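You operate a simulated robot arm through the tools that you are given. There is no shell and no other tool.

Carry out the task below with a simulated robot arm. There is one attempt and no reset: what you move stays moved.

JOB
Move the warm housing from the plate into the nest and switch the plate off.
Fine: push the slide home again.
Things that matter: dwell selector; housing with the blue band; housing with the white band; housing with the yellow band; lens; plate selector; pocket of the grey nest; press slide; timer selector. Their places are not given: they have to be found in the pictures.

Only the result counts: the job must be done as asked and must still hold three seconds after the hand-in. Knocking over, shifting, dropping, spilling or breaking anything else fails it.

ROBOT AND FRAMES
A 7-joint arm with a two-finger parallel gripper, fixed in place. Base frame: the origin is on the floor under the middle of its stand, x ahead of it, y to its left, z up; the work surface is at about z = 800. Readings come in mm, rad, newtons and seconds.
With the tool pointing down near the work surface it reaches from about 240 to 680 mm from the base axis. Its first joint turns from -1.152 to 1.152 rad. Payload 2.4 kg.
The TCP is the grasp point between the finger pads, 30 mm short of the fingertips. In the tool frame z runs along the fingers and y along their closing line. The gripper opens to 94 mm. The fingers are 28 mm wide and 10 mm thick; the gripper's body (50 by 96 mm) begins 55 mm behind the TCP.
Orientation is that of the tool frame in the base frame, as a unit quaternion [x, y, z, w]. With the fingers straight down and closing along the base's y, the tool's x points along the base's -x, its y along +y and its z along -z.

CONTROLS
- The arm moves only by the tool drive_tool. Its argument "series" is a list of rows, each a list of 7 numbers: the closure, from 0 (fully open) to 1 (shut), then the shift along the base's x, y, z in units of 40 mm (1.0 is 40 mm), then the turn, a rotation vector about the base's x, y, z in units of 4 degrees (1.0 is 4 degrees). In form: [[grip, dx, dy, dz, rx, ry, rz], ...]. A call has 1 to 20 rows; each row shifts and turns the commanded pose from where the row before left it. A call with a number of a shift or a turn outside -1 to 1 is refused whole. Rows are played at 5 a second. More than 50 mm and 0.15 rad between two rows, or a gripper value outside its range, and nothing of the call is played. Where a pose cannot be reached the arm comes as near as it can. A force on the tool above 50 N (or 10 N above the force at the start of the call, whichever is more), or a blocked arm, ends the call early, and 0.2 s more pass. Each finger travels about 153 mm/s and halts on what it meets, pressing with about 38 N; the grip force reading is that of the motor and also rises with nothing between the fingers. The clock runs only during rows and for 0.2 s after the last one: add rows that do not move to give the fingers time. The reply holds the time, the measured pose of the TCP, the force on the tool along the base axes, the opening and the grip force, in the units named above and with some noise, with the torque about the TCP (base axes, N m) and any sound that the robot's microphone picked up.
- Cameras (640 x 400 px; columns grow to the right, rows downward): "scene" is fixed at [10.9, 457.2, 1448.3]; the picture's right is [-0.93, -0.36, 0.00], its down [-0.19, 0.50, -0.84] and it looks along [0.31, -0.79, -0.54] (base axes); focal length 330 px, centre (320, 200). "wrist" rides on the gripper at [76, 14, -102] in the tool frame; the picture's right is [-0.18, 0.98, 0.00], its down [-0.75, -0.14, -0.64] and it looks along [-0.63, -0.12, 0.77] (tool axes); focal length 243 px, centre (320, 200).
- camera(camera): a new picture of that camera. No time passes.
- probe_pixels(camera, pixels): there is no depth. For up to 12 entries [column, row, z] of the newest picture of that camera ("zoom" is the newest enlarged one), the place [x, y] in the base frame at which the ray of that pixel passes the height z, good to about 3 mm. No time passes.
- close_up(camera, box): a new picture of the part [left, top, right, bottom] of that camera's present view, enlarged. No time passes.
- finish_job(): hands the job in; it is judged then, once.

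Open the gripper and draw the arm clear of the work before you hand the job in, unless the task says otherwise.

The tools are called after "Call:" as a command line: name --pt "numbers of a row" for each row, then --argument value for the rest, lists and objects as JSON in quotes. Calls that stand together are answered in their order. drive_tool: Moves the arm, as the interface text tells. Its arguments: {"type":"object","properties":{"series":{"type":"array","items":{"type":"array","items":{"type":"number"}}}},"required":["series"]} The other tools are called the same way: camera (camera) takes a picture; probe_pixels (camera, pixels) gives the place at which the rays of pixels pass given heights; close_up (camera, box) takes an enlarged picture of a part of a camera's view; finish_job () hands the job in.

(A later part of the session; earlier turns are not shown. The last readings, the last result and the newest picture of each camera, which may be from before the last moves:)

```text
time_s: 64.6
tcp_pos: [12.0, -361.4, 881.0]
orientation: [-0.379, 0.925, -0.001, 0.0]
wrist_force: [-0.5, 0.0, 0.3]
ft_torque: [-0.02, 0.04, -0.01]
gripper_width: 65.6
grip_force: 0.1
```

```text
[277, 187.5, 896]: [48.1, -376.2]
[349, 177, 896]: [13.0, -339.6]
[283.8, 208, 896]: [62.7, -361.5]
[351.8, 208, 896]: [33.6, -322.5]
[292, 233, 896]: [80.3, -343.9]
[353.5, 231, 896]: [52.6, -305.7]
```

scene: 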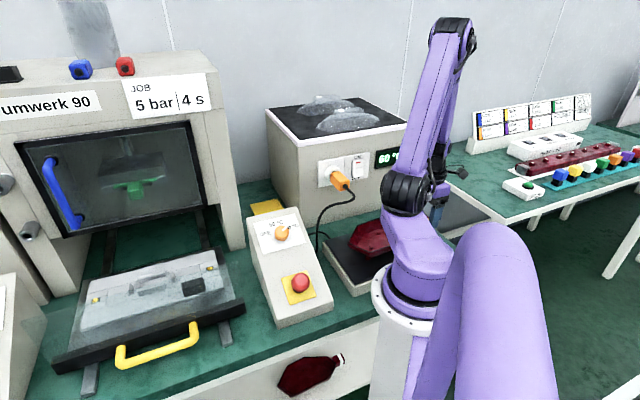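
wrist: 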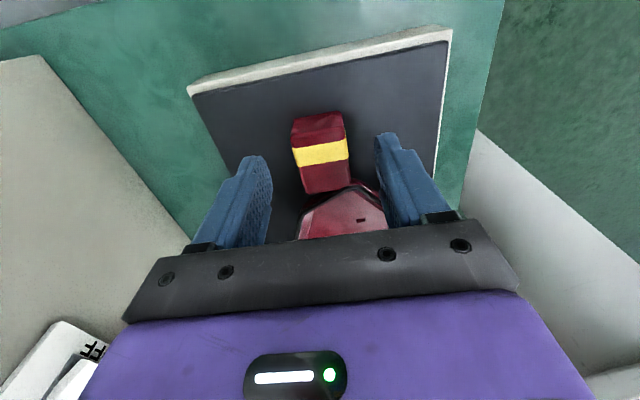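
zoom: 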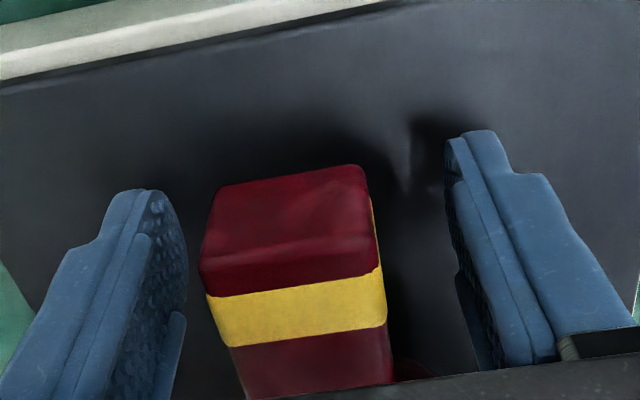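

By columns the lug is centred within 1 mm between the fingers. I close the gripper on it.

Call:
drive_tool --pt "0.45 0 0 0 0 0 0" --pt "0.6 0 0 0 0 0 0" --pt "0.75 0 0 0 0 0 0" --pt "1 0 0 0 0 0 0" --pt "1 0 0 0 0 0 0"

Call:
camera --camera "wrist"

Call:
close_up --camera "scene" --box '[310, 190, 450, 300]'

```text
time_s: 65.8
tcp_pos: [12.5, -361.1, 881.1]
orientation: [-0.38, 0.925, 0.0, -0.002]
wrist_force: [0.8, 0.6, 0.0]
ft_torque: [-0.13, 0.11, 0.0]
gripper_width: 36.1
grip_force: 38.4
```

```text
taken
```

wrist: 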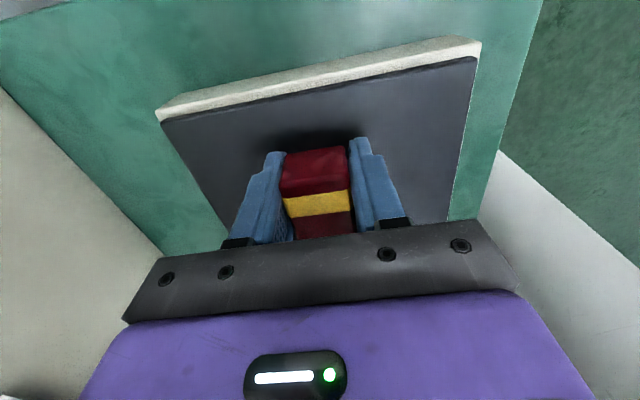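

```text
3.64 times, centred on (380, 245) of scene
```

zoom: 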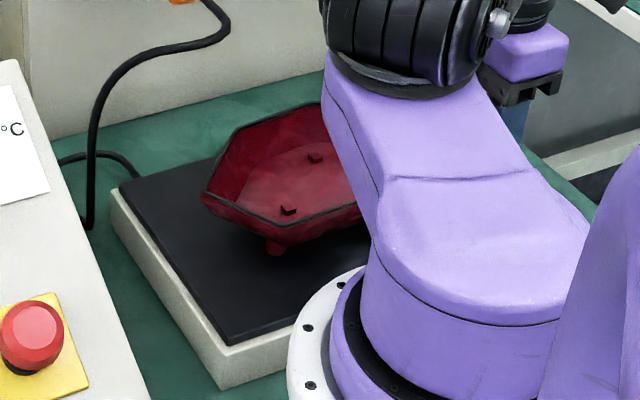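

Gripped at 36 mm with TCP (12.5,-361.1,881). I lift by 12 mm and check whether the tray stays level.

Call:
drive_tool --pt "1 0 0 0.15 0 0 0" --pt "1 0 0 0.15 0 0 0" --pt "1 0 0 0 0 0 0" --pt "1 0 0 0 0 0 0"

Call:
camera --camera "scene"

Call:
close_up --camera "scene" --box '[310, 190, 450, 300]'

Call:
camera --camera "wrist"

```text
time_s: 66.8
tcp_pos: [12.0, -360.6, 893.0]
orientation: [-0.38, 0.925, -0.001, -0.001]
wrist_force: [-0.1, -0.8, -2.2]
ft_torque: [-0.15, 0.12, 0.0]
gripper_width: 36.0
grip_force: 38.2
```

```text
taken
```

scene: 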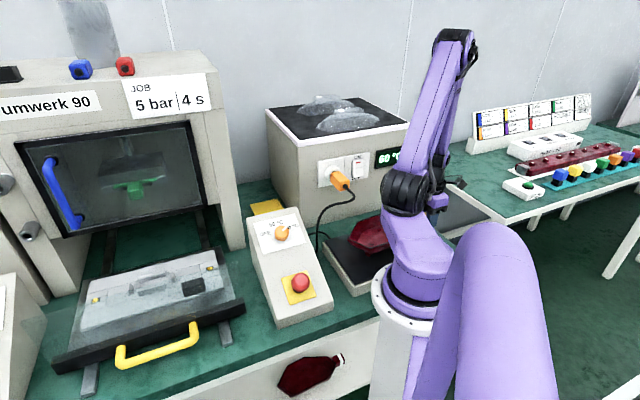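

```text
3.64 times, centred on (380, 245) of scene
```

zoom: 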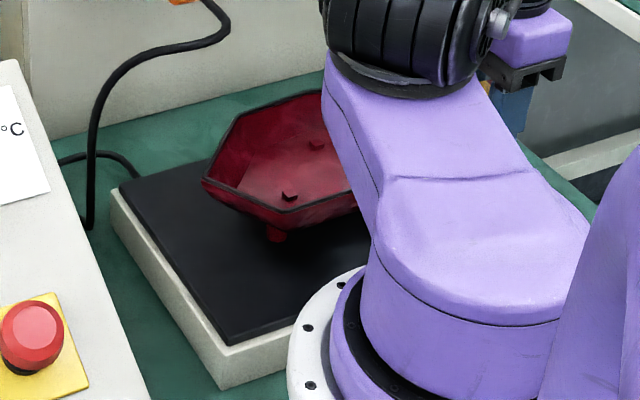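

```text
taken
```

wrist: 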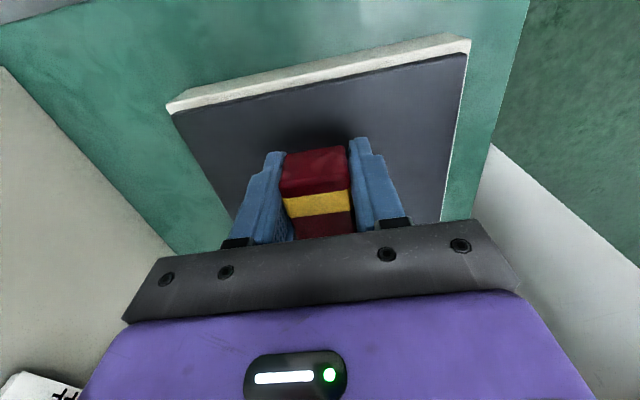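

The whole tray lifted level (about 2.2 N). The cable arch is near its outer side and my own shoulder near its inner side, so I first back off ~40 mm along the lug direction and slightly outward before lifting higher.

Call:
drive_tool --pt "1 0 0 0.25 0 0 0" --pt "1 -0.14 -0.32 0.2 0 0 0" --pt "1 -0.14 -0.32 0 0 0 0" --pt "1 -0.14 -0.32 0 0 0 0" --pt "1 0 0 0 0 0 0"

Call:
camera --camera "scene"

Call:
close_up --camera "scene" --box '[310, 180, 470, 300]'

Call:
camera --camera "wrist"

```text
time_s: 68.0
tcp_pos: [-5.6, -400.0, 911.4]
orientation: [-0.379, 0.925, -0.001, -0.001]
wrist_force: [1.0, -0.6, -1.3]
ft_torque: [-0.14, 0.15, 0.02]
gripper_width: 36.0
grip_force: 37.9
```

```text
taken
```

scene: 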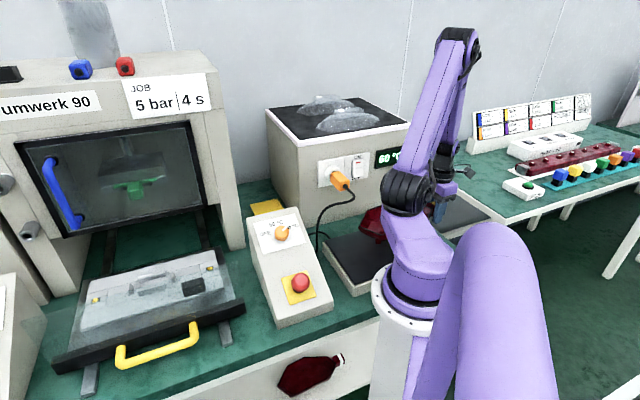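

```text
3.33 times, centred on (390, 240) of scene
```

zoom: 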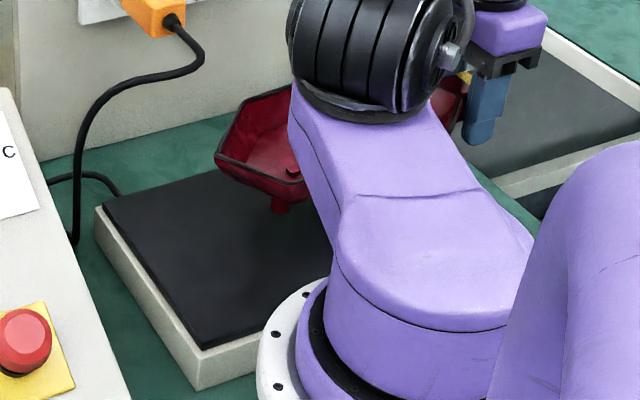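

```text
taken
```

wrist: 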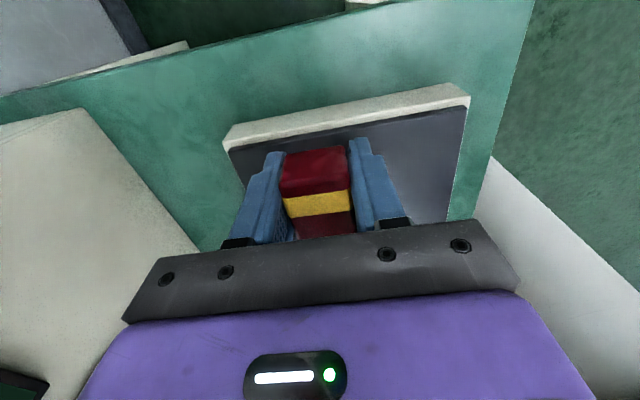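

Pose reached; I now lift ~150 mm straight up in moderate steps.

Call:
drive_tool --pt "1 0 0 0.6 0 0 0" --pt "1 0 0 0.6 0 0 0" --pt "1 0 0 0.6 0 0 0" --pt "1 0 0 0.6 0 0 0" --pt "1 0 0 0.6 0 0 0" --pt "1 0 0 0.8 0 0 0" --pt "1 0 0 0 0 0 0"

Call:
camera --camera "scene"

Call:
close_up --camera "scene" --box '[310, 140, 490, 260]'

```text
time_s: 69.6
tcp_pos: [-6.4, -400.2, 1064.9]
orientation: [-0.379, 0.925, 0.0, 0.0]
wrist_force: [0.4, 1.0, -1.1]
ft_torque: [-0.13, 0.1, 0.0]
gripper_width: 35.9
grip_force: 37.9
```

```text
taken
```

scene: 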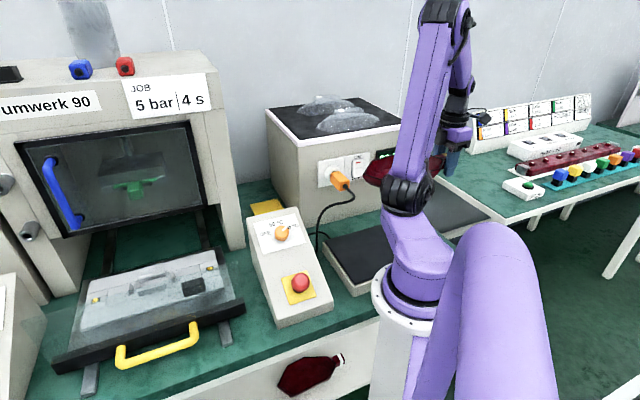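

```text
3.33 times, centred on (400, 200) of scene
```

zoom: 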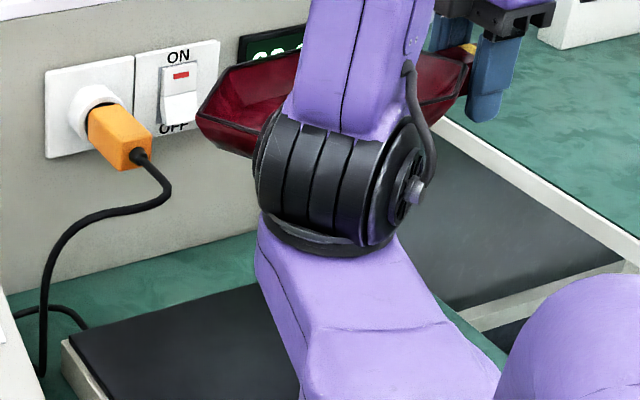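

Lifted cleanly to z=1065. I move in a straight line toward the nest (TCP goal ≈ (501,-23)), first half.

Call:
drive_tool --pt "1 0.3 0.22 0 0 0 0" --pt "1 0.6 0.445 0 0 0 0" --pt "1 0.6 0.445 0 0 0 0" --pt "1 0.6 0.445 0 0 0 0" --pt "1 0.6 0.445 0 0 0 0" --pt "1 0.6 0.445 0 0 0 0" --pt "1 0.6 0.445 0 0 0 0" --pt "1 0.6 0.445 0 0 0 0" --pt "1 0.6 0.445 0 0 0 0" --pt "1 0.6 0.445 0 0 0 0" --pt "1 0.3 0.22 0 0 0 0" --pt "1 0 0 0 0 0 0"

Call:
camera --camera "scene"

Call:
camera --camera "wrist"

```text
time_s: 72.2
tcp_pos: [235.7, -222.7, 1061.6]
orientation: [-0.38, 0.925, -0.001, 0.0]
wrist_force: [1.1, -0.1, -0.8]
ft_torque: [-0.17, 0.12, 0.02]
gripper_width: 36.0
grip_force: 38.6
```

```text
taken
```

scene: 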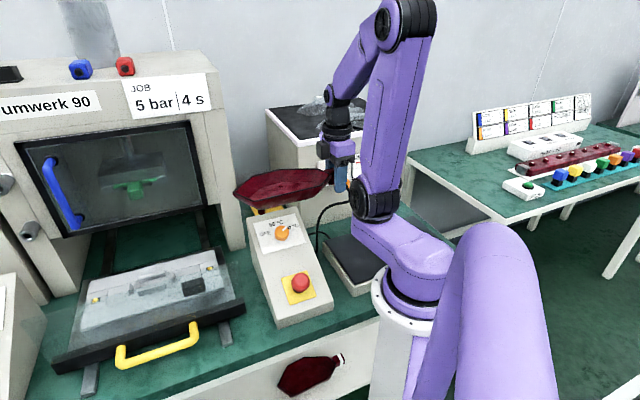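

```text
taken
```

wrist: 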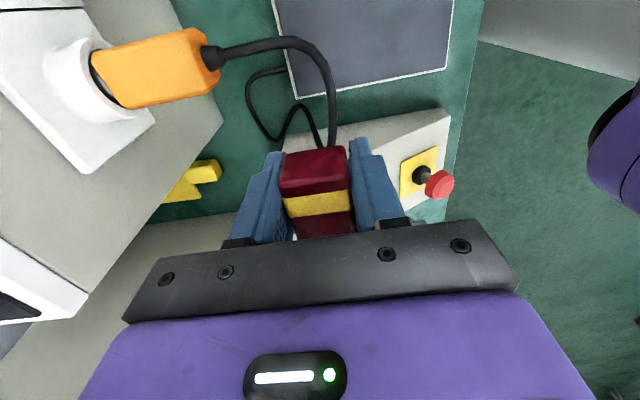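

The housing is held well and is in full view of the scene camera. I zoom in to see its pegs from the side.

Call:
close_up --camera "scene" --box '[220, 150, 360, 230]'

```text
4.57 times, centred on (290, 190) of scene
```

zoom: 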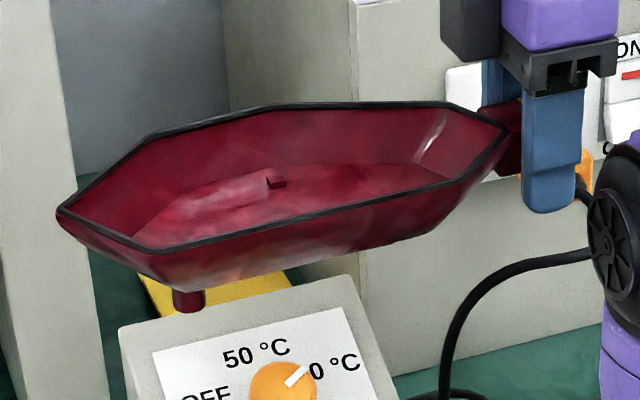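

Only one peg shows along the near wall, so the peg pattern is not four-cornered. I raise to a roomy spot and will roll the housing about its long axis to show its underside to the scene camera.

Call:
drive_tool --pt "1 0.2 0.3 0.3 0 0 0" --pt "1 0.4 0.6 0.6 0 0 0" --pt "1 0.4 0.6 0.6 0 0 0" --pt "1 0.4 0.6 0.6 0 0 0" --pt "1 0.4 0.6 0.6 0 0 0" --pt "1 0.4 0.6 0.6 0 0 0" --pt "1 0.2 0.3 0.2 0 0 0" --pt "1 0 0 0 0.5 0.5 0" --pt "1 0 0 0 0.7 0.7 0" --pt "1 0 0 0 0.7 0.7 0" --pt "1 0 0 0 0.7 0.7 0" --pt "1 0 0 0 0.7 0.7 0" --pt "1 0 0 0 0 0 0"

Call:
camera --camera "scene"

```text
time_s: 75.0
tcp_pos: [331.6, -77.9, 1203.4]
orientation: [-0.375, 0.913, 0.149, -0.063]
wrist_force: [-0.4, 0.3, -1.0]
ft_torque: [-0.14, 0.12, -0.01]
gripper_width: 36.1
grip_force: 38.4
```

```text
taken
```

scene: 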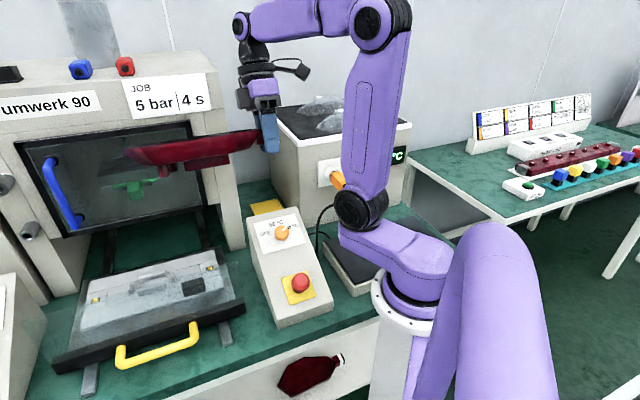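

The roll works (about 18° so far) and features appear beneath. I zoom in.

Call:
close_up --camera "scene" --box '[110, 90, 290, 200]'

```text
3.56 times, centred on (200, 145) of scene
```

zoom: 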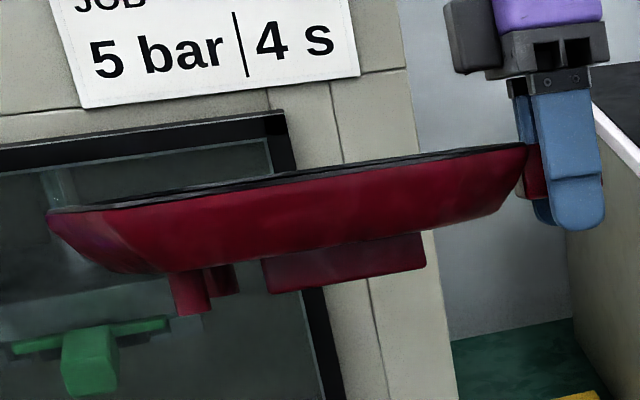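

Now visible: a rectangular boss (262–427, 235–290) under the floor plus two round pegs at the left — so the boss fits the rib pocket. I roll further to measure its place.

Call:
drive_tool --pt "1 0 0 0 0.7 0.7 0" --pt "1 0 0 0 0.7 0.7 0" --pt "1 0 0 0 0.7 0.7 0" --pt "1 0 0 0 0.7 0.7 0" --pt "1 0 0 0 0.7 0.7 0" --pt "1 0 0 0 0.7 0.7 0" --pt "1 0 0 0 0.7 0.7 0" --pt "1 0 0 0 0.7 0.7 0" --pt "1 0 0 0 0 0 0"

Call:
camera --camera "scene"

Call:
close_up --camera "scene" --box '[110, 80, 310, 200]'

```text
time_s: 77.0
tcp_pos: [331.0, -79.9, 1204.4]
orientation: [-0.343, 0.837, 0.392, -0.165]
wrist_force: [-0.3, -0.7, -1.3]
ft_torque: [-0.13, 0.09, -0.01]
gripper_width: 36.1
grip_force: 38.1
```

```text
taken
```

scene: 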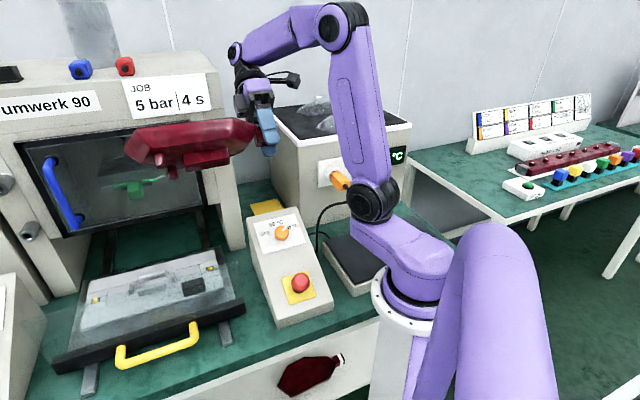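

```text
3.20 times, centred on (210, 140) of scene
```

zoom: 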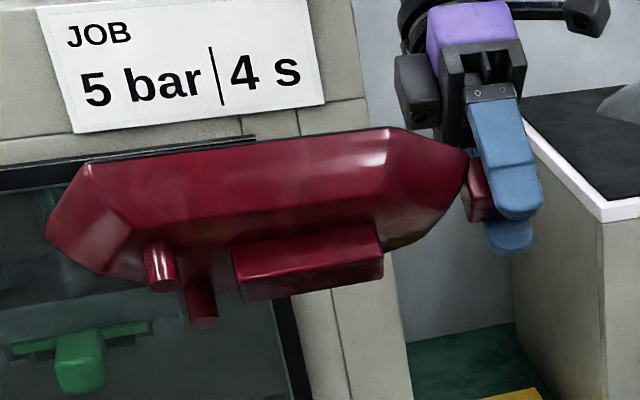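

I roll another ~24° for a more frontal view of the underside.

Call:
drive_tool --pt "1 0 0 0 0.7 0.7 0" --pt "1 0 0 0 0.7 0.7 0" --pt "1 0 0 0 0.7 0.7 0" --pt "1 0 0 0 0.7 0.7 0" --pt "1 0 0 0 0.7 0.7 0" --pt "1 0 0 0 0.7 0.7 0" --pt "1 0 0 0 0 0 0"

Call:
close_up --camera "scene" --box '[110, 80, 310, 200]'

```text
time_s: 78.6
tcp_pos: [251.2, -10.5, 1201.5]
orientation: [-0.303, 0.738, 0.556, -0.232]
wrist_force: [-0.9, 0.3, -1.4]
ft_torque: [-0.13, 0.14, -0.01]
gripper_width: 35.8
grip_force: 38.2
out of reach, approached as far as the arm can: row 1, 2, 3, 4, 5
```

```text
3.20 times, centred on (210, 140) of scene
```

zoom: 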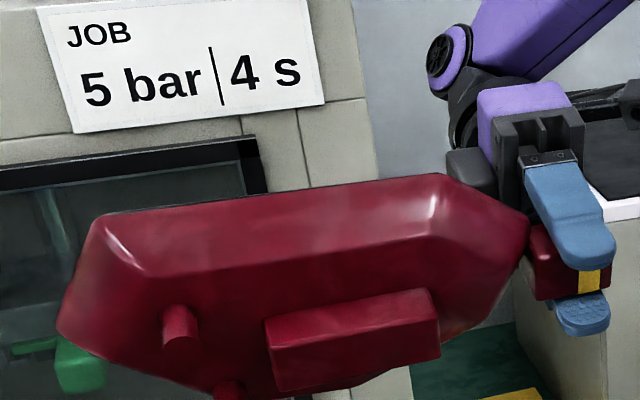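

The arm shifted to (251,-10) as the roll limit was reached, but the view is good. I zoom to see the full underside.

Call:
camera --camera "scene"

Call:
close_up --camera "scene" --box '[110, 115, 310, 225]'

```text
taken
```

scene: 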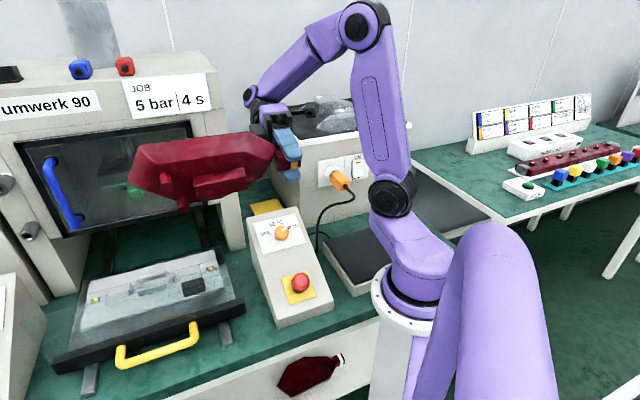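

```text
3.20 times, centred on (210, 170) of scene
```

zoom: 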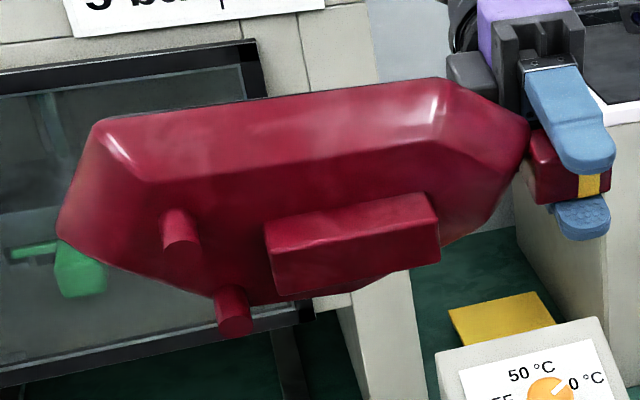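

I probe rays for the boss corners and peg ends at two heights so I can intersect them with the tool's known plane.

Call:
probe_pixels --camera "zoom" --pixels '[[270, 250, 1150], [270, 250, 1250], [437, 213, 1150], [437, 213, 1250], [440, 262, 1150], [440, 262, 1250], [278, 297, 1150], [278, 297, 1250], [185, 245, 1150], [185, 245, 1250], [235, 320, 1150], [235, 320, 1250]]'

Call:
close_up --camera "scene" --box '[150, 155, 270, 225]'

```text
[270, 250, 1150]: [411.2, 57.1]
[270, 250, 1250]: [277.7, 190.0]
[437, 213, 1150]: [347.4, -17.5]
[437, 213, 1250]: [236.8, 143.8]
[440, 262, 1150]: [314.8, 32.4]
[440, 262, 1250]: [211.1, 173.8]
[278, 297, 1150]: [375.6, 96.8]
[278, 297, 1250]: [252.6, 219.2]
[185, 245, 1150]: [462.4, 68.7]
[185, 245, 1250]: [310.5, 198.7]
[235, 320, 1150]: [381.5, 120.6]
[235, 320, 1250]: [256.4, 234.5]
```

```text
5.33 times, centred on (210, 190) of scene
```

zoom: 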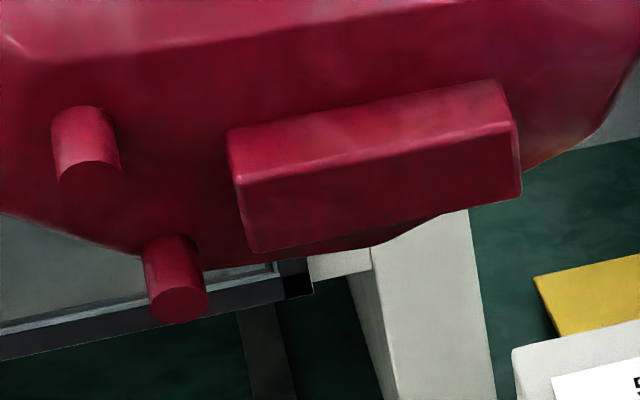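

The boss (about 80×34 mm) is centred ≈122 mm from the grip along the long axis. Now I measure the rib pocket precisely in the scene picture, which sees the nest freely.

Call:
close_up --camera "scene" --box '[110, 250, 200, 310]'

```text
6.67 times, centred on (155, 280) of scene
```

zoom: 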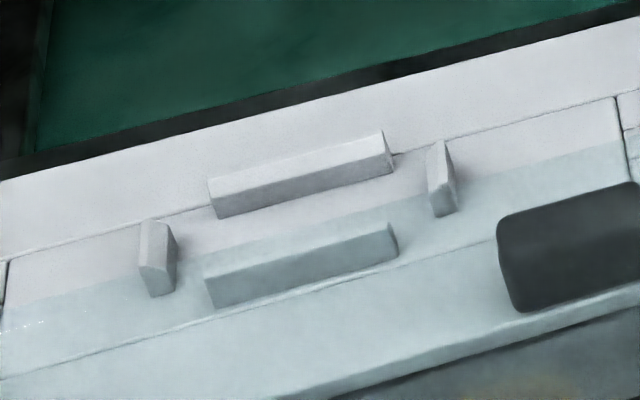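

I probe rib base edges in this enlarged picture at the nest surface height.

Call:
probe_pixels --camera "zoom" --pixels '[[217, 217, 840], [394, 173, 840], [213, 308, 840], [398, 256, 840], [150, 297, 840], [168, 297, 840], [440, 217, 840], [457, 210, 840], [204, 256, 852], [387, 222, 852], [207, 180, 852], [382, 133, 852]]'

```text
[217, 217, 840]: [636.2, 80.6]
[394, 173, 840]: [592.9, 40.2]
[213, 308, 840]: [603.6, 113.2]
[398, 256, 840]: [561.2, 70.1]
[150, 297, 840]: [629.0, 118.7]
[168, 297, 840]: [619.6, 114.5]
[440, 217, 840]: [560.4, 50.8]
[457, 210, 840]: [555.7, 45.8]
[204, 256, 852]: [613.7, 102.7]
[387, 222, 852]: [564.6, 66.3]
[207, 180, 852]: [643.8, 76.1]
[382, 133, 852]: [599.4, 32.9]
```

Pocket centre comes out at about (599,73), inner size ~87×37 mm, long side along (0.707,0.707). I now roll the housing back upright, first a small step to see how the position responds.

Call:
drive_tool --pt "1 0 0 0 -0.35 -0.35 0" --pt "1 0 0 0 -0.35 -0.35 0" --pt "1 0 0 0 0 0 0"

```text
time_s: 79.4
tcp_pos: [250.7, -9.8, 1201.1]
orientation: [-0.312, 0.757, 0.529, -0.222]
wrist_force: [-0.4, -0.1, -2.0]
ft_torque: [-0.12, 0.11, 0.02]
gripper_width: 35.7
grip_force: 37.7
```

Position holds. I roll back the remaining ~70° while moving slowly toward the nest in x.

Call:
drive_tool --pt "1 0.15 0 0 -0.7 -0.7 0" --pt "1 0.3 0 0 -0.7 -0.7 0" --pt "1 0.3 0 0 -0.7 -0.7 0" --pt "1 0.3 0 0 -0.7 -0.7 0" --pt "1 0.3 0 0 -0.7 -0.7 0" --pt "1 0.3 0 0 -0.7 -0.7 0" --pt "1 0.3 0 0 -0.7 -0.7 0" --pt "1 0.3 0 0 -0.7 -0.7 0" --pt "1 0.3 0 0 -0.7 -0.7 0" --pt "1 0.3 0 0 -0.7 -0.7 0" --pt "1 0.3 0 0 -0.7 -0.7 0" --pt "1 0.3 0 0 -0.7 -0.7 0" --pt "1 0.3 0 0 -0.7 -0.7 0" --pt "1 0.3 0 0 -0.7 -0.7 0" --pt "1 0.3 0 0 -0.7 -0.7 0" --pt "1 0.3 0 0 -0.7 -0.7 0" --pt "1 0.3 0 0 -0.7 -0.7 0" --pt "1 0.15 0 0 -0.46 -0.46 0" --pt "1 0 0 0 0 0 0"

Call:
camera --camera "scene"

Call:
camera --camera "wrist"

```text
time_s: 83.4
tcp_pos: [454.5, -10.4, 1200.8]
orientation: [-0.379, 0.925, 0.0, -0.002]
wrist_force: [0.2, -0.8, -1.5]
ft_torque: [-0.1, 0.13, 0.03]
gripper_width: 36.2
grip_force: 38.1
```

```text
taken
```

scene: 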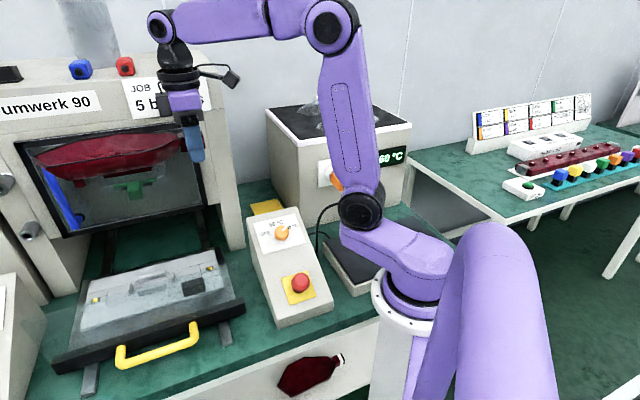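

```text
taken
```

wrist: 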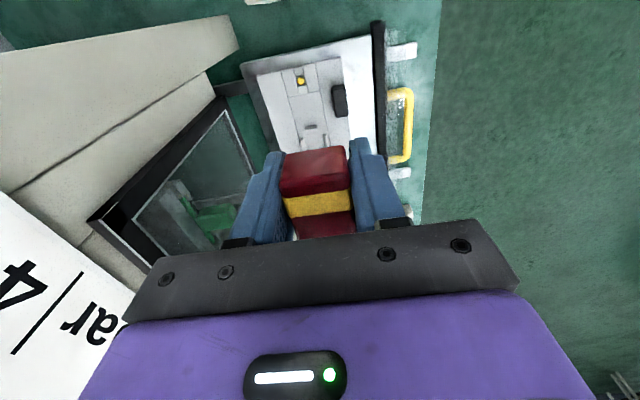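

Upright again (yaw 44.6°). I move over the nest to TCP ≈ (513.5,-14.5), then down to z≈960 and look.

Call:
drive_tool --pt "1 0.35 -0.02 -0.5 0 0 0.1" --pt "1 0.4 -0.02 -0.8 0 0 0" --pt "1 0.4 -0.03 -0.8 0 0 0" --pt "1 0.33 -0.03 -0.8 0 0 0" --pt "1 0 0 -0.8 0 0 0" --pt "1 0 0 -0.8 0 0 0" --pt "1 0 0 -0.8 0 0 0" --pt "1 0 0 -0.7 0 0 0" --pt "1 0 0 0 0 0 0"

Call:
camera --camera "scene"

Call:
close_up --camera "scene" --box '[50, 200, 270, 350]'

Call:
camera --camera "wrist"

```text
time_s: 85.4
tcp_pos: [515.2, -13.9, 960.3]
orientation: [-0.383, 0.924, 0.001, -0.002]
wrist_force: [0.1, -0.8, -1.4]
ft_torque: [-0.1, 0.12, 0.03]
gripper_width: 36.0
grip_force: 38.2
```

```text
taken
```

scene: 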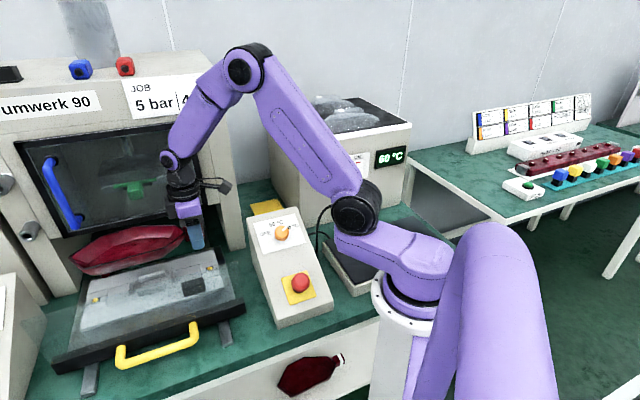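

```text
2.67 times, centred on (160, 275) of scene
```

zoom: 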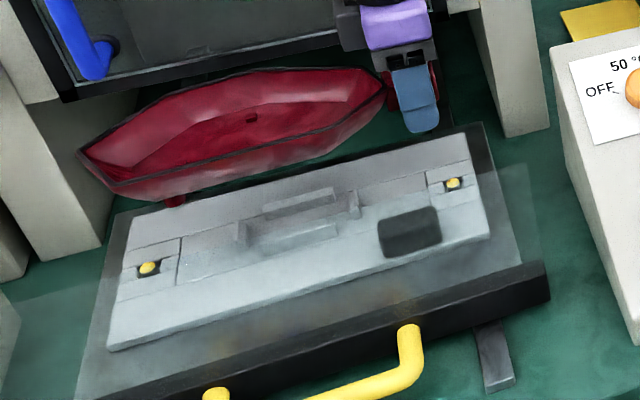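

```text
taken
```

wrist: 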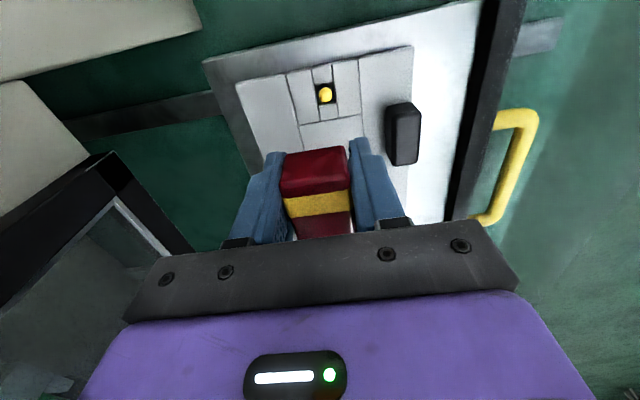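

I use this close wrist view to measure the nest line relative to the gripper: pin (325,95), nest edges and slot lines.

Call:
close_up --camera "wrist" --box '[200, 30, 440, 190]'

Call:
probe_pixels --camera "wrist" --pixels '[[325, 95, 840], [325, 95, 844], [234, 85, 840], [412, 46, 840], [286, 73, 840], [358, 58, 840], [300, 124, 840], [362, 115, 840]]'

```text
2.50 times, centred on (320, 110) of wrist
```

zoom: 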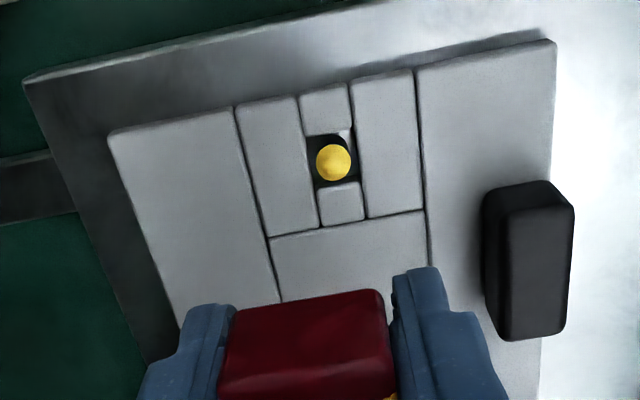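

```text
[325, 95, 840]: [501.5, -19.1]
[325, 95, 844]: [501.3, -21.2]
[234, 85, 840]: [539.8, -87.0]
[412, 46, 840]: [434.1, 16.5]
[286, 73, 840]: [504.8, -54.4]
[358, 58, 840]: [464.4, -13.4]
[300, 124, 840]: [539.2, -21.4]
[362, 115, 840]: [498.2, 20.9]
```

By combined measurements the alignment is within ~2 mm (boss line 373 vs TCP 374). I shift 1 mm toward the front and lower to z≈903, still above the ribs.

Call:
drive_tool --pt "1 -0.02 0.02 -0.5 0 0 0" --pt "1 0 0 -0.5 0 0 0" --pt "1 0 0 -0.42 0 0 0" --pt "1 0 0 0 0 0 0"

Call:
close_up --camera "scene" --box '[50, 200, 270, 350]'

Call:
camera --camera "wrist"

```text
time_s: 86.4
tcp_pos: [514.0, -12.6, 903.4]
orientation: [-0.383, 0.924, 0.002, -0.001]
wrist_force: [0.2, -0.2, -1.7]
ft_torque: [-0.15, 0.14, -0.01]
gripper_width: 35.8
grip_force: 37.9
```

```text
2.67 times, centred on (160, 275) of scene
```

zoom: 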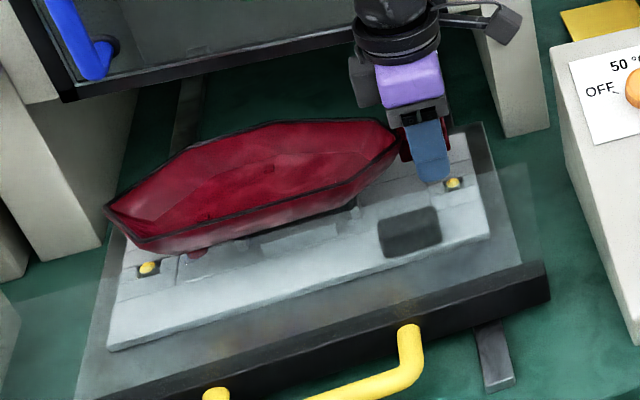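

```text
taken
```

wrist: 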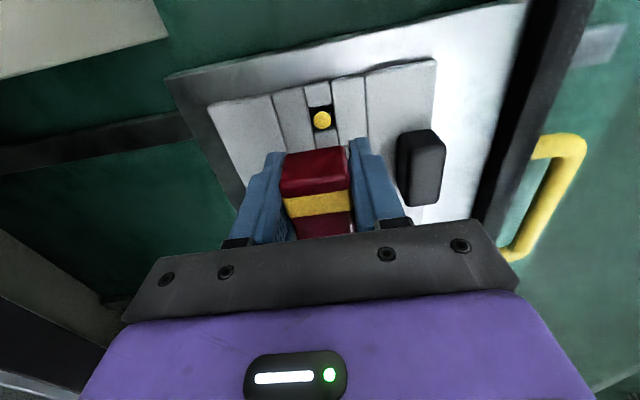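

I zoom in on the gap between tray and nest to see boss, peg and ribs.

Call:
close_up --camera "scene" --box '[110, 250, 200, 310]'

Call:
probe_pixels --camera "wrist" --pixels '[[322, 120, 840], [209, 105, 840], [436, 60, 840], [272, 96, 840], [366, 77, 840]]'

```text
6.67 times, centred on (155, 280) of scene
```

zoom: 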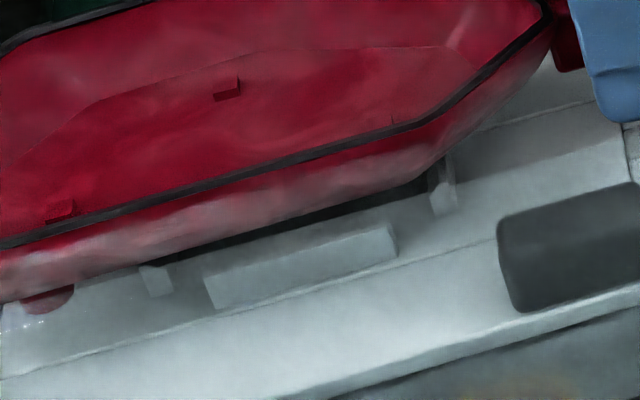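

```text
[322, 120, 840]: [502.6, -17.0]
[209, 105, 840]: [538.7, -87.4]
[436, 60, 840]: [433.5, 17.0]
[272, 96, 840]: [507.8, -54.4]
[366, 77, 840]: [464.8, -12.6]
```

The front peg shows at zoom (47,303). I probe it at its present height to check the housing's place relative to the ribs in the same camera.

Call:
probe_pixels --camera "zoom" --pixels '[[20, 304, 862], [74, 290, 862], [47, 312, 862], [213, 308, 840], [398, 256, 840], [0, 247, 921], [540, 22, 921], [390, 125, 921]]'

Call:
close_up --camera "scene" --box '[90, 270, 150, 310]'

```text
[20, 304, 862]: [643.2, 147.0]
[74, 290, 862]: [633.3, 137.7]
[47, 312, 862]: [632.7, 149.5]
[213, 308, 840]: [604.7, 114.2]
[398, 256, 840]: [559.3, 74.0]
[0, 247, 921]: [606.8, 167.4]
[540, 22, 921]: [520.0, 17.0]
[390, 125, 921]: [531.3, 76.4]
```

```text
10.00 times, centred on (120, 290) of scene
```

zoom: 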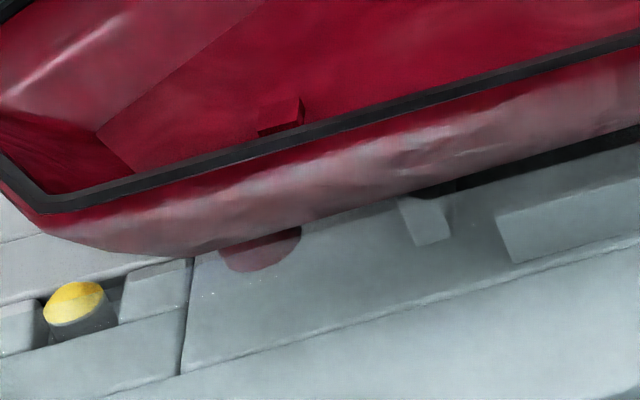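

Comparing peg and ribs in the same picture: s-alignment is within 1–2 mm, t is ~2 mm too far. I shift 2 mm back along t and lower in small steps to z≈890, watching the force.

Call:
drive_tool --pt "1 -0.026 -0.044 0 0 0 0" --pt "1 0 0 -0.1 0 0 0" --pt "1 0 0 -0.1 0 0 0" --pt "1 0 0 -0.08 0 0 0" --pt "1 0 0 -0.05 0 0 0" --pt "1 0 0 0 0 0 0"

Call:
close_up --camera "scene" --box '[110, 250, 200, 310]'

```text
time_s: 87.8
tcp_pos: [511.9, -13.3, 889.7]
orientation: [-0.383, 0.924, 0.001, -0.003]
wrist_force: [-1.0, 0.3, -2.4]
ft_torque: [-0.1, 0.15, 0.12]
gripper_width: 36.2
grip_force: 38.4
```

```text
6.67 times, centred on (155, 280) of scene
```

zoom: 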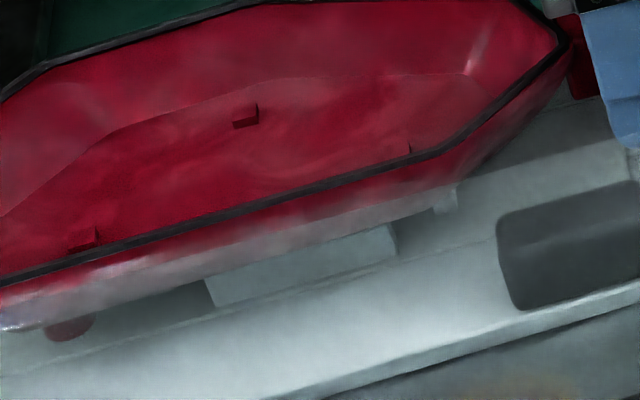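

No notable contact force yet; boss bottom should be just inside the ribs. I continue lowering in 1–2 mm steps.

Call:
drive_tool --pt "1 0 0 -0.04 0 0 0" --pt "1 0 0 -0.04 0 0 0" --pt "1 0 0 -0.04 0 0 0" --pt "1 0 0 0 0 0 0"

```text
time_s: 88.8
tcp_pos: [512.1, -14.5, 886.0]
orientation: [-0.383, 0.924, 0.001, -0.001]
wrist_force: [-0.8, 1.8, -1.1]
ft_torque: [-0.05, 0.09, 0.17]
gripper_width: 36.0
grip_force: 38.3
```

Still little force at z=886. I go on toward the seat height (~881).

Call:
drive_tool --pt "1 0 0 -0.04 0 0 0" --pt "1 0 0 -0.04 0 0 0" --pt "1 0 0 0 0 0 0"

Call:
close_up --camera "scene" --box '[50, 200, 270, 350]'

```text
time_s: 89.6
tcp_pos: [512.2, -14.2, 881.5]
orientation: [-0.383, 0.924, 0.002, -0.001]
wrist_force: [0.3, 0.2, -1.3]
ft_torque: [-0.08, 0.13, 0.1]
gripper_width: 35.9
grip_force: 37.6
```

```text
2.67 times, centred on (160, 275) of scene
```

zoom: 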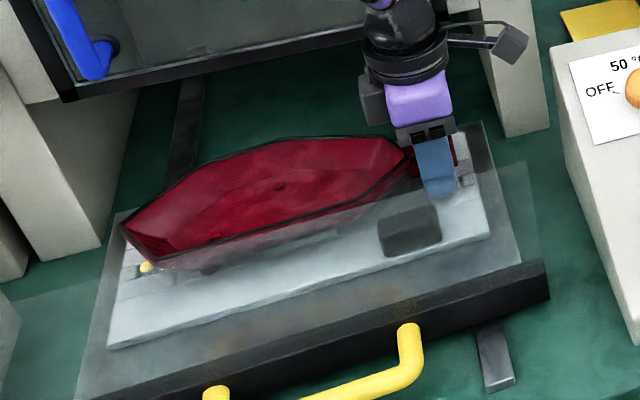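

z=881.5 with still no support force, so the boss has passed into the pocket. I keep lowering by 1 mm steps until it seats.

Call:
drive_tool --pt "1 0 0 -0.03 0 0 0" --pt "1 0 0 -0.03 0 0 0" --pt "1 0 0 0 0 0 0"

```text
time_s: 90.4
tcp_pos: [512.3, -15.7, 880.3]
orientation: [-0.382, 0.924, 0.001, 0.0]
wrist_force: [-2.2, -1.5, 9.8]
ft_torque: [0.74, -0.81, 0.07]
gripper_width: 36.0
grip_force: 38.0
```

Support force +9.8 N at z=880.3, equal to the pick height: the housing is seated. I relieve 0.5 mm and open only to ~56 mm (the black block is close to one finger).

Call:
drive_tool --pt "1 0 0 0.015 0 0 0" --pt "0.58 0 0 0 0 0 0" --pt "0.5 0 0 0 0 0 0" --pt "0.42 0 0 0 0 0 0" --pt "0.42 0 0 0 0 0 0"

Call:
camera --camera "wrist"

Call:
close_up --camera "scene" --box '[50, 200, 270, 350]'

```text
time_s: 91.6
tcp_pos: [512.0, -14.0, 880.2]
orientation: [-0.383, 0.924, 0.001, -0.001]
wrist_force: [-0.4, 0.0, 0.0]
ft_torque: [0.0, 0.0, 0.03]
gripper_width: 54.5
grip_force: 0.0
```

```text
taken
```

wrist: 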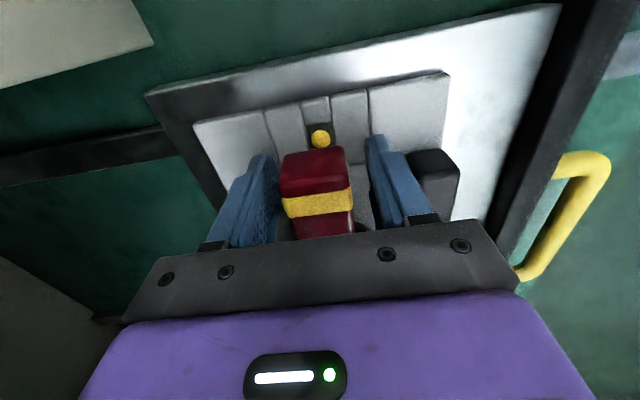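

```text
2.67 times, centred on (160, 275) of scene
```

zoom: 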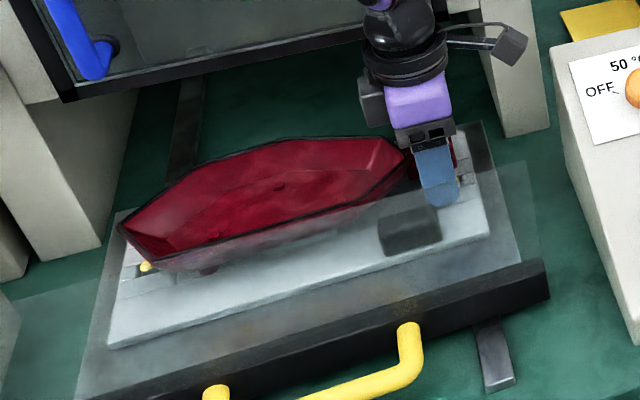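

Released; the lug stands free between the fingers. I lift straight up ~150 mm.

Call:
drive_tool --pt "0.42 0 0 0.3 0 0 0" --pt "0.42 0 0 0.5 0 0 0" --pt "0.42 0 0 0.8 0 0 0" --pt "0.42 0 0 0.9 0 0 0" --pt "0.42 0 0 0.9 0 0 0" --pt "0.42 0 0 0.9 0 0 0" --pt "0.42 -0.3 0 0.9 0 0 0" --pt "0.42 -0.5 0 0.5 0 0 0" --pt "0.42 0 0 0 0 0 0"

Call:
camera --camera "wrist"

Call:
camera --camera "scene"

Call:
close_up --camera "scene" --box '[50, 220, 270, 370]'

```text
time_s: 93.6
tcp_pos: [480.2, -13.3, 1111.4]
orientation: [-0.383, 0.924, 0.001, -0.001]
wrist_force: [0.2, 0.9, 0.1]
ft_torque: [0.01, 0.01, -0.01]
gripper_width: 54.5
grip_force: 0.1
```

```text
taken
```

wrist: 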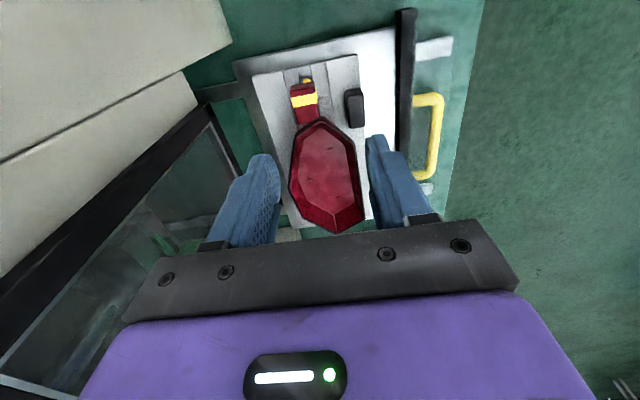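

```text
taken
```

scene: 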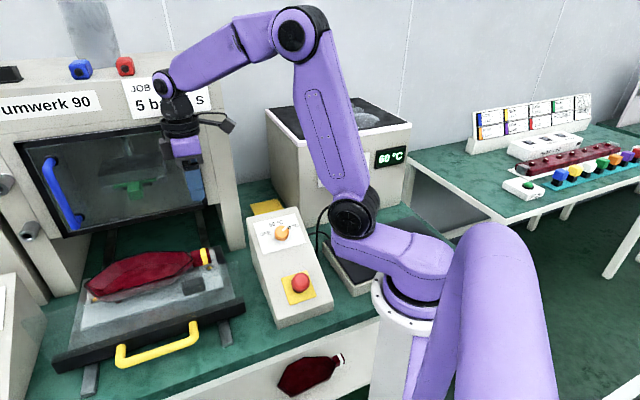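

```text
2.67 times, centred on (160, 295) of scene
```

zoom: 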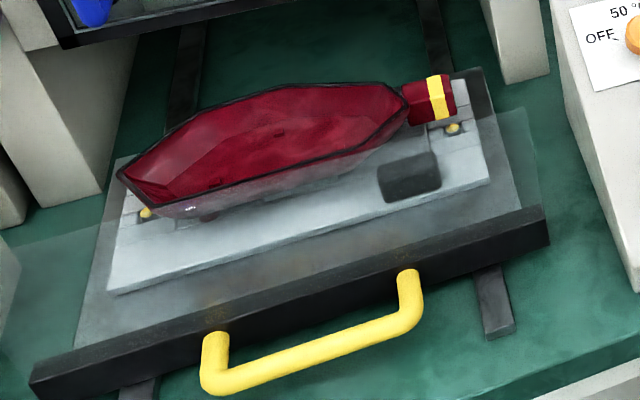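

The housing sits level in the nest, lug over the end slot. Now the plate selector: I turn the tool to yaw -45° and move back to view the console from above.

Call:
drive_tool --pt "0.42 -0.25 0.03 0 0 0 -1" --pt "0.42 -0.25 0.03 0 0 0 -1" --pt "0.42 -0.25 0.03 0 0 0 -1" --pt "0.42 -0.25 0.03 0 0 0 -1" --pt "0.42 -0.25 0.03 0 0 0 -1" --pt "0.42 -0.25 0.03 0 0 0 -1" --pt "0.42 -0.25 0.03 0 0 0 -1" --pt "0.42 -0.25 0.03 0 0 0 -1" --pt "0.42 -0.25 0.03 0 0 0 -1" --pt "0.42 -0.25 0.03 0 0 0 -1" --pt "0.42 -0.25 0.03 0 0 0 -1" --pt "0.42 -0.25 0.03 0 0 0 -1" --pt "0.42 -0.25 0.03 0 0 0 -1" --pt "0.42 -0.25 0.03 0 0 0 -1" --pt "0.42 -0.25 0.03 0 0 0 -1" --pt "0.42 -0.25 0.03 0 0 0 -1" --pt "0.42 0 0 0 0 0 -1" --pt "0.42 0 0 0 0 0 -1" --pt "0.42 0 0 0 0 0 -1" --pt "0.42 0 0 0 0 0 -1"

Call:
drive_tool --pt "0.42 0 0 0 0 0 -1" --pt "0.42 0 0 0 0 0 -1" --pt "0.42 0 0 0 0 0 -0.6" --pt "0.42 0 0 0 0 0 0"

Call:
camera --camera "wrist"

Call:
camera --camera "scene"

```text
time_s: 97.8
tcp_pos: [319.7, 5.0, 1108.1]
orientation: [0.301, 0.953, 0.001, -0.001]
wrist_force: [-0.4, 0.0, -0.7]
ft_torque: [0.01, -0.02, 0.01]
gripper_width: 54.7
grip_force: 0.0
```

```text
time_s: 98.8
tcp_pos: [321.2, 5.5, 1109.4]
orientation: [0.387, 0.922, 0.003, -0.001]
wrist_force: [0.2, -0.4, 0.0]
ft_torque: [0.03, -0.01, 0.01]
gripper_width: 54.8
grip_force: 0.1
```

```text
taken
```

wrist: 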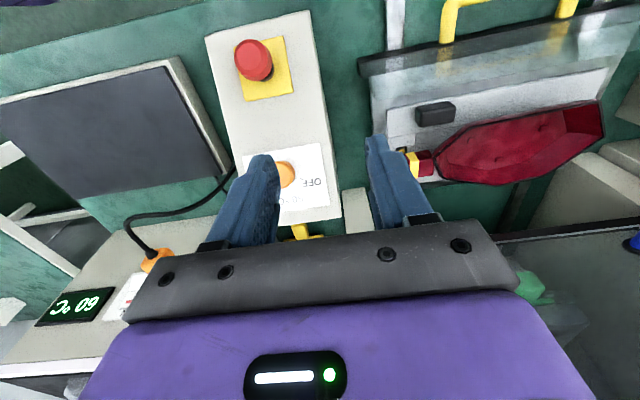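

```text
taken
```

scene: 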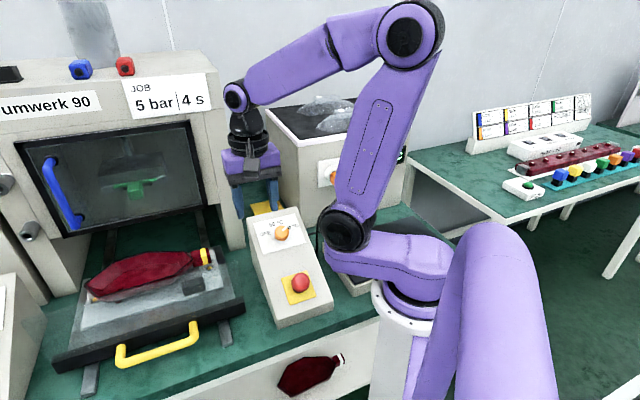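

The knob is partly behind the left finger. I shift the tool so that the console lies between the fingers and take close-ups.

Call:
drive_tool --pt "0.42 -0.3 -0.75 0 0 0 0" --pt "0.42 -0.3 -0.75 0 0 0 0" --pt "0.42 0 0 0 0 0 0"

Call:
camera --camera "wrist"

Call:
close_up --camera "wrist" --box '[230, 20, 400, 200]'

Call:
close_up --camera "scene" --box '[240, 200, 340, 330]'

```text
time_s: 99.6
tcp_pos: [296.6, -55.0, 1108.1]
orientation: [0.386, 0.922, 0.002, 0.0]
wrist_force: [-0.2, 0.3, -0.5]
ft_torque: [-0.01, -0.02, 0.01]
gripper_width: 54.5
grip_force: 0.0
```

```text
taken
```

wrist: 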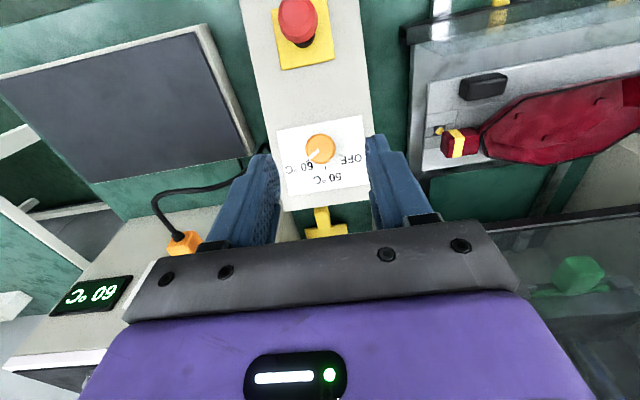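

```text
2.22 times, centred on (315, 110) of wrist
```

zoom: 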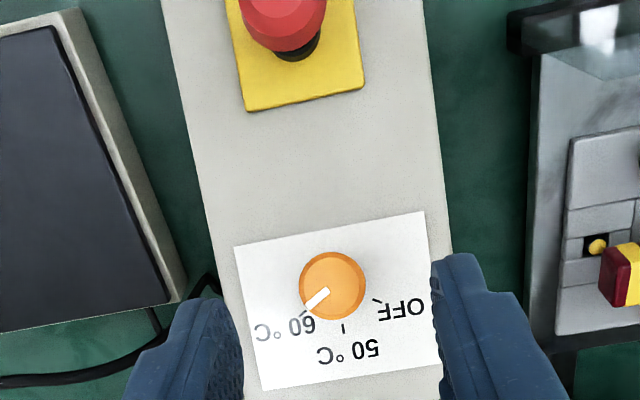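

```text
3.08 times, centred on (290, 265) of scene
```

zoom: 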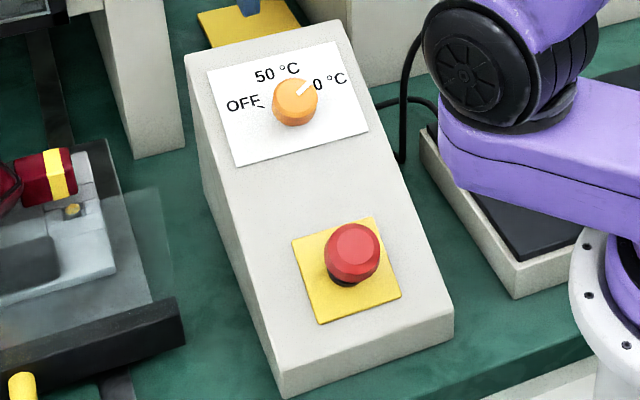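

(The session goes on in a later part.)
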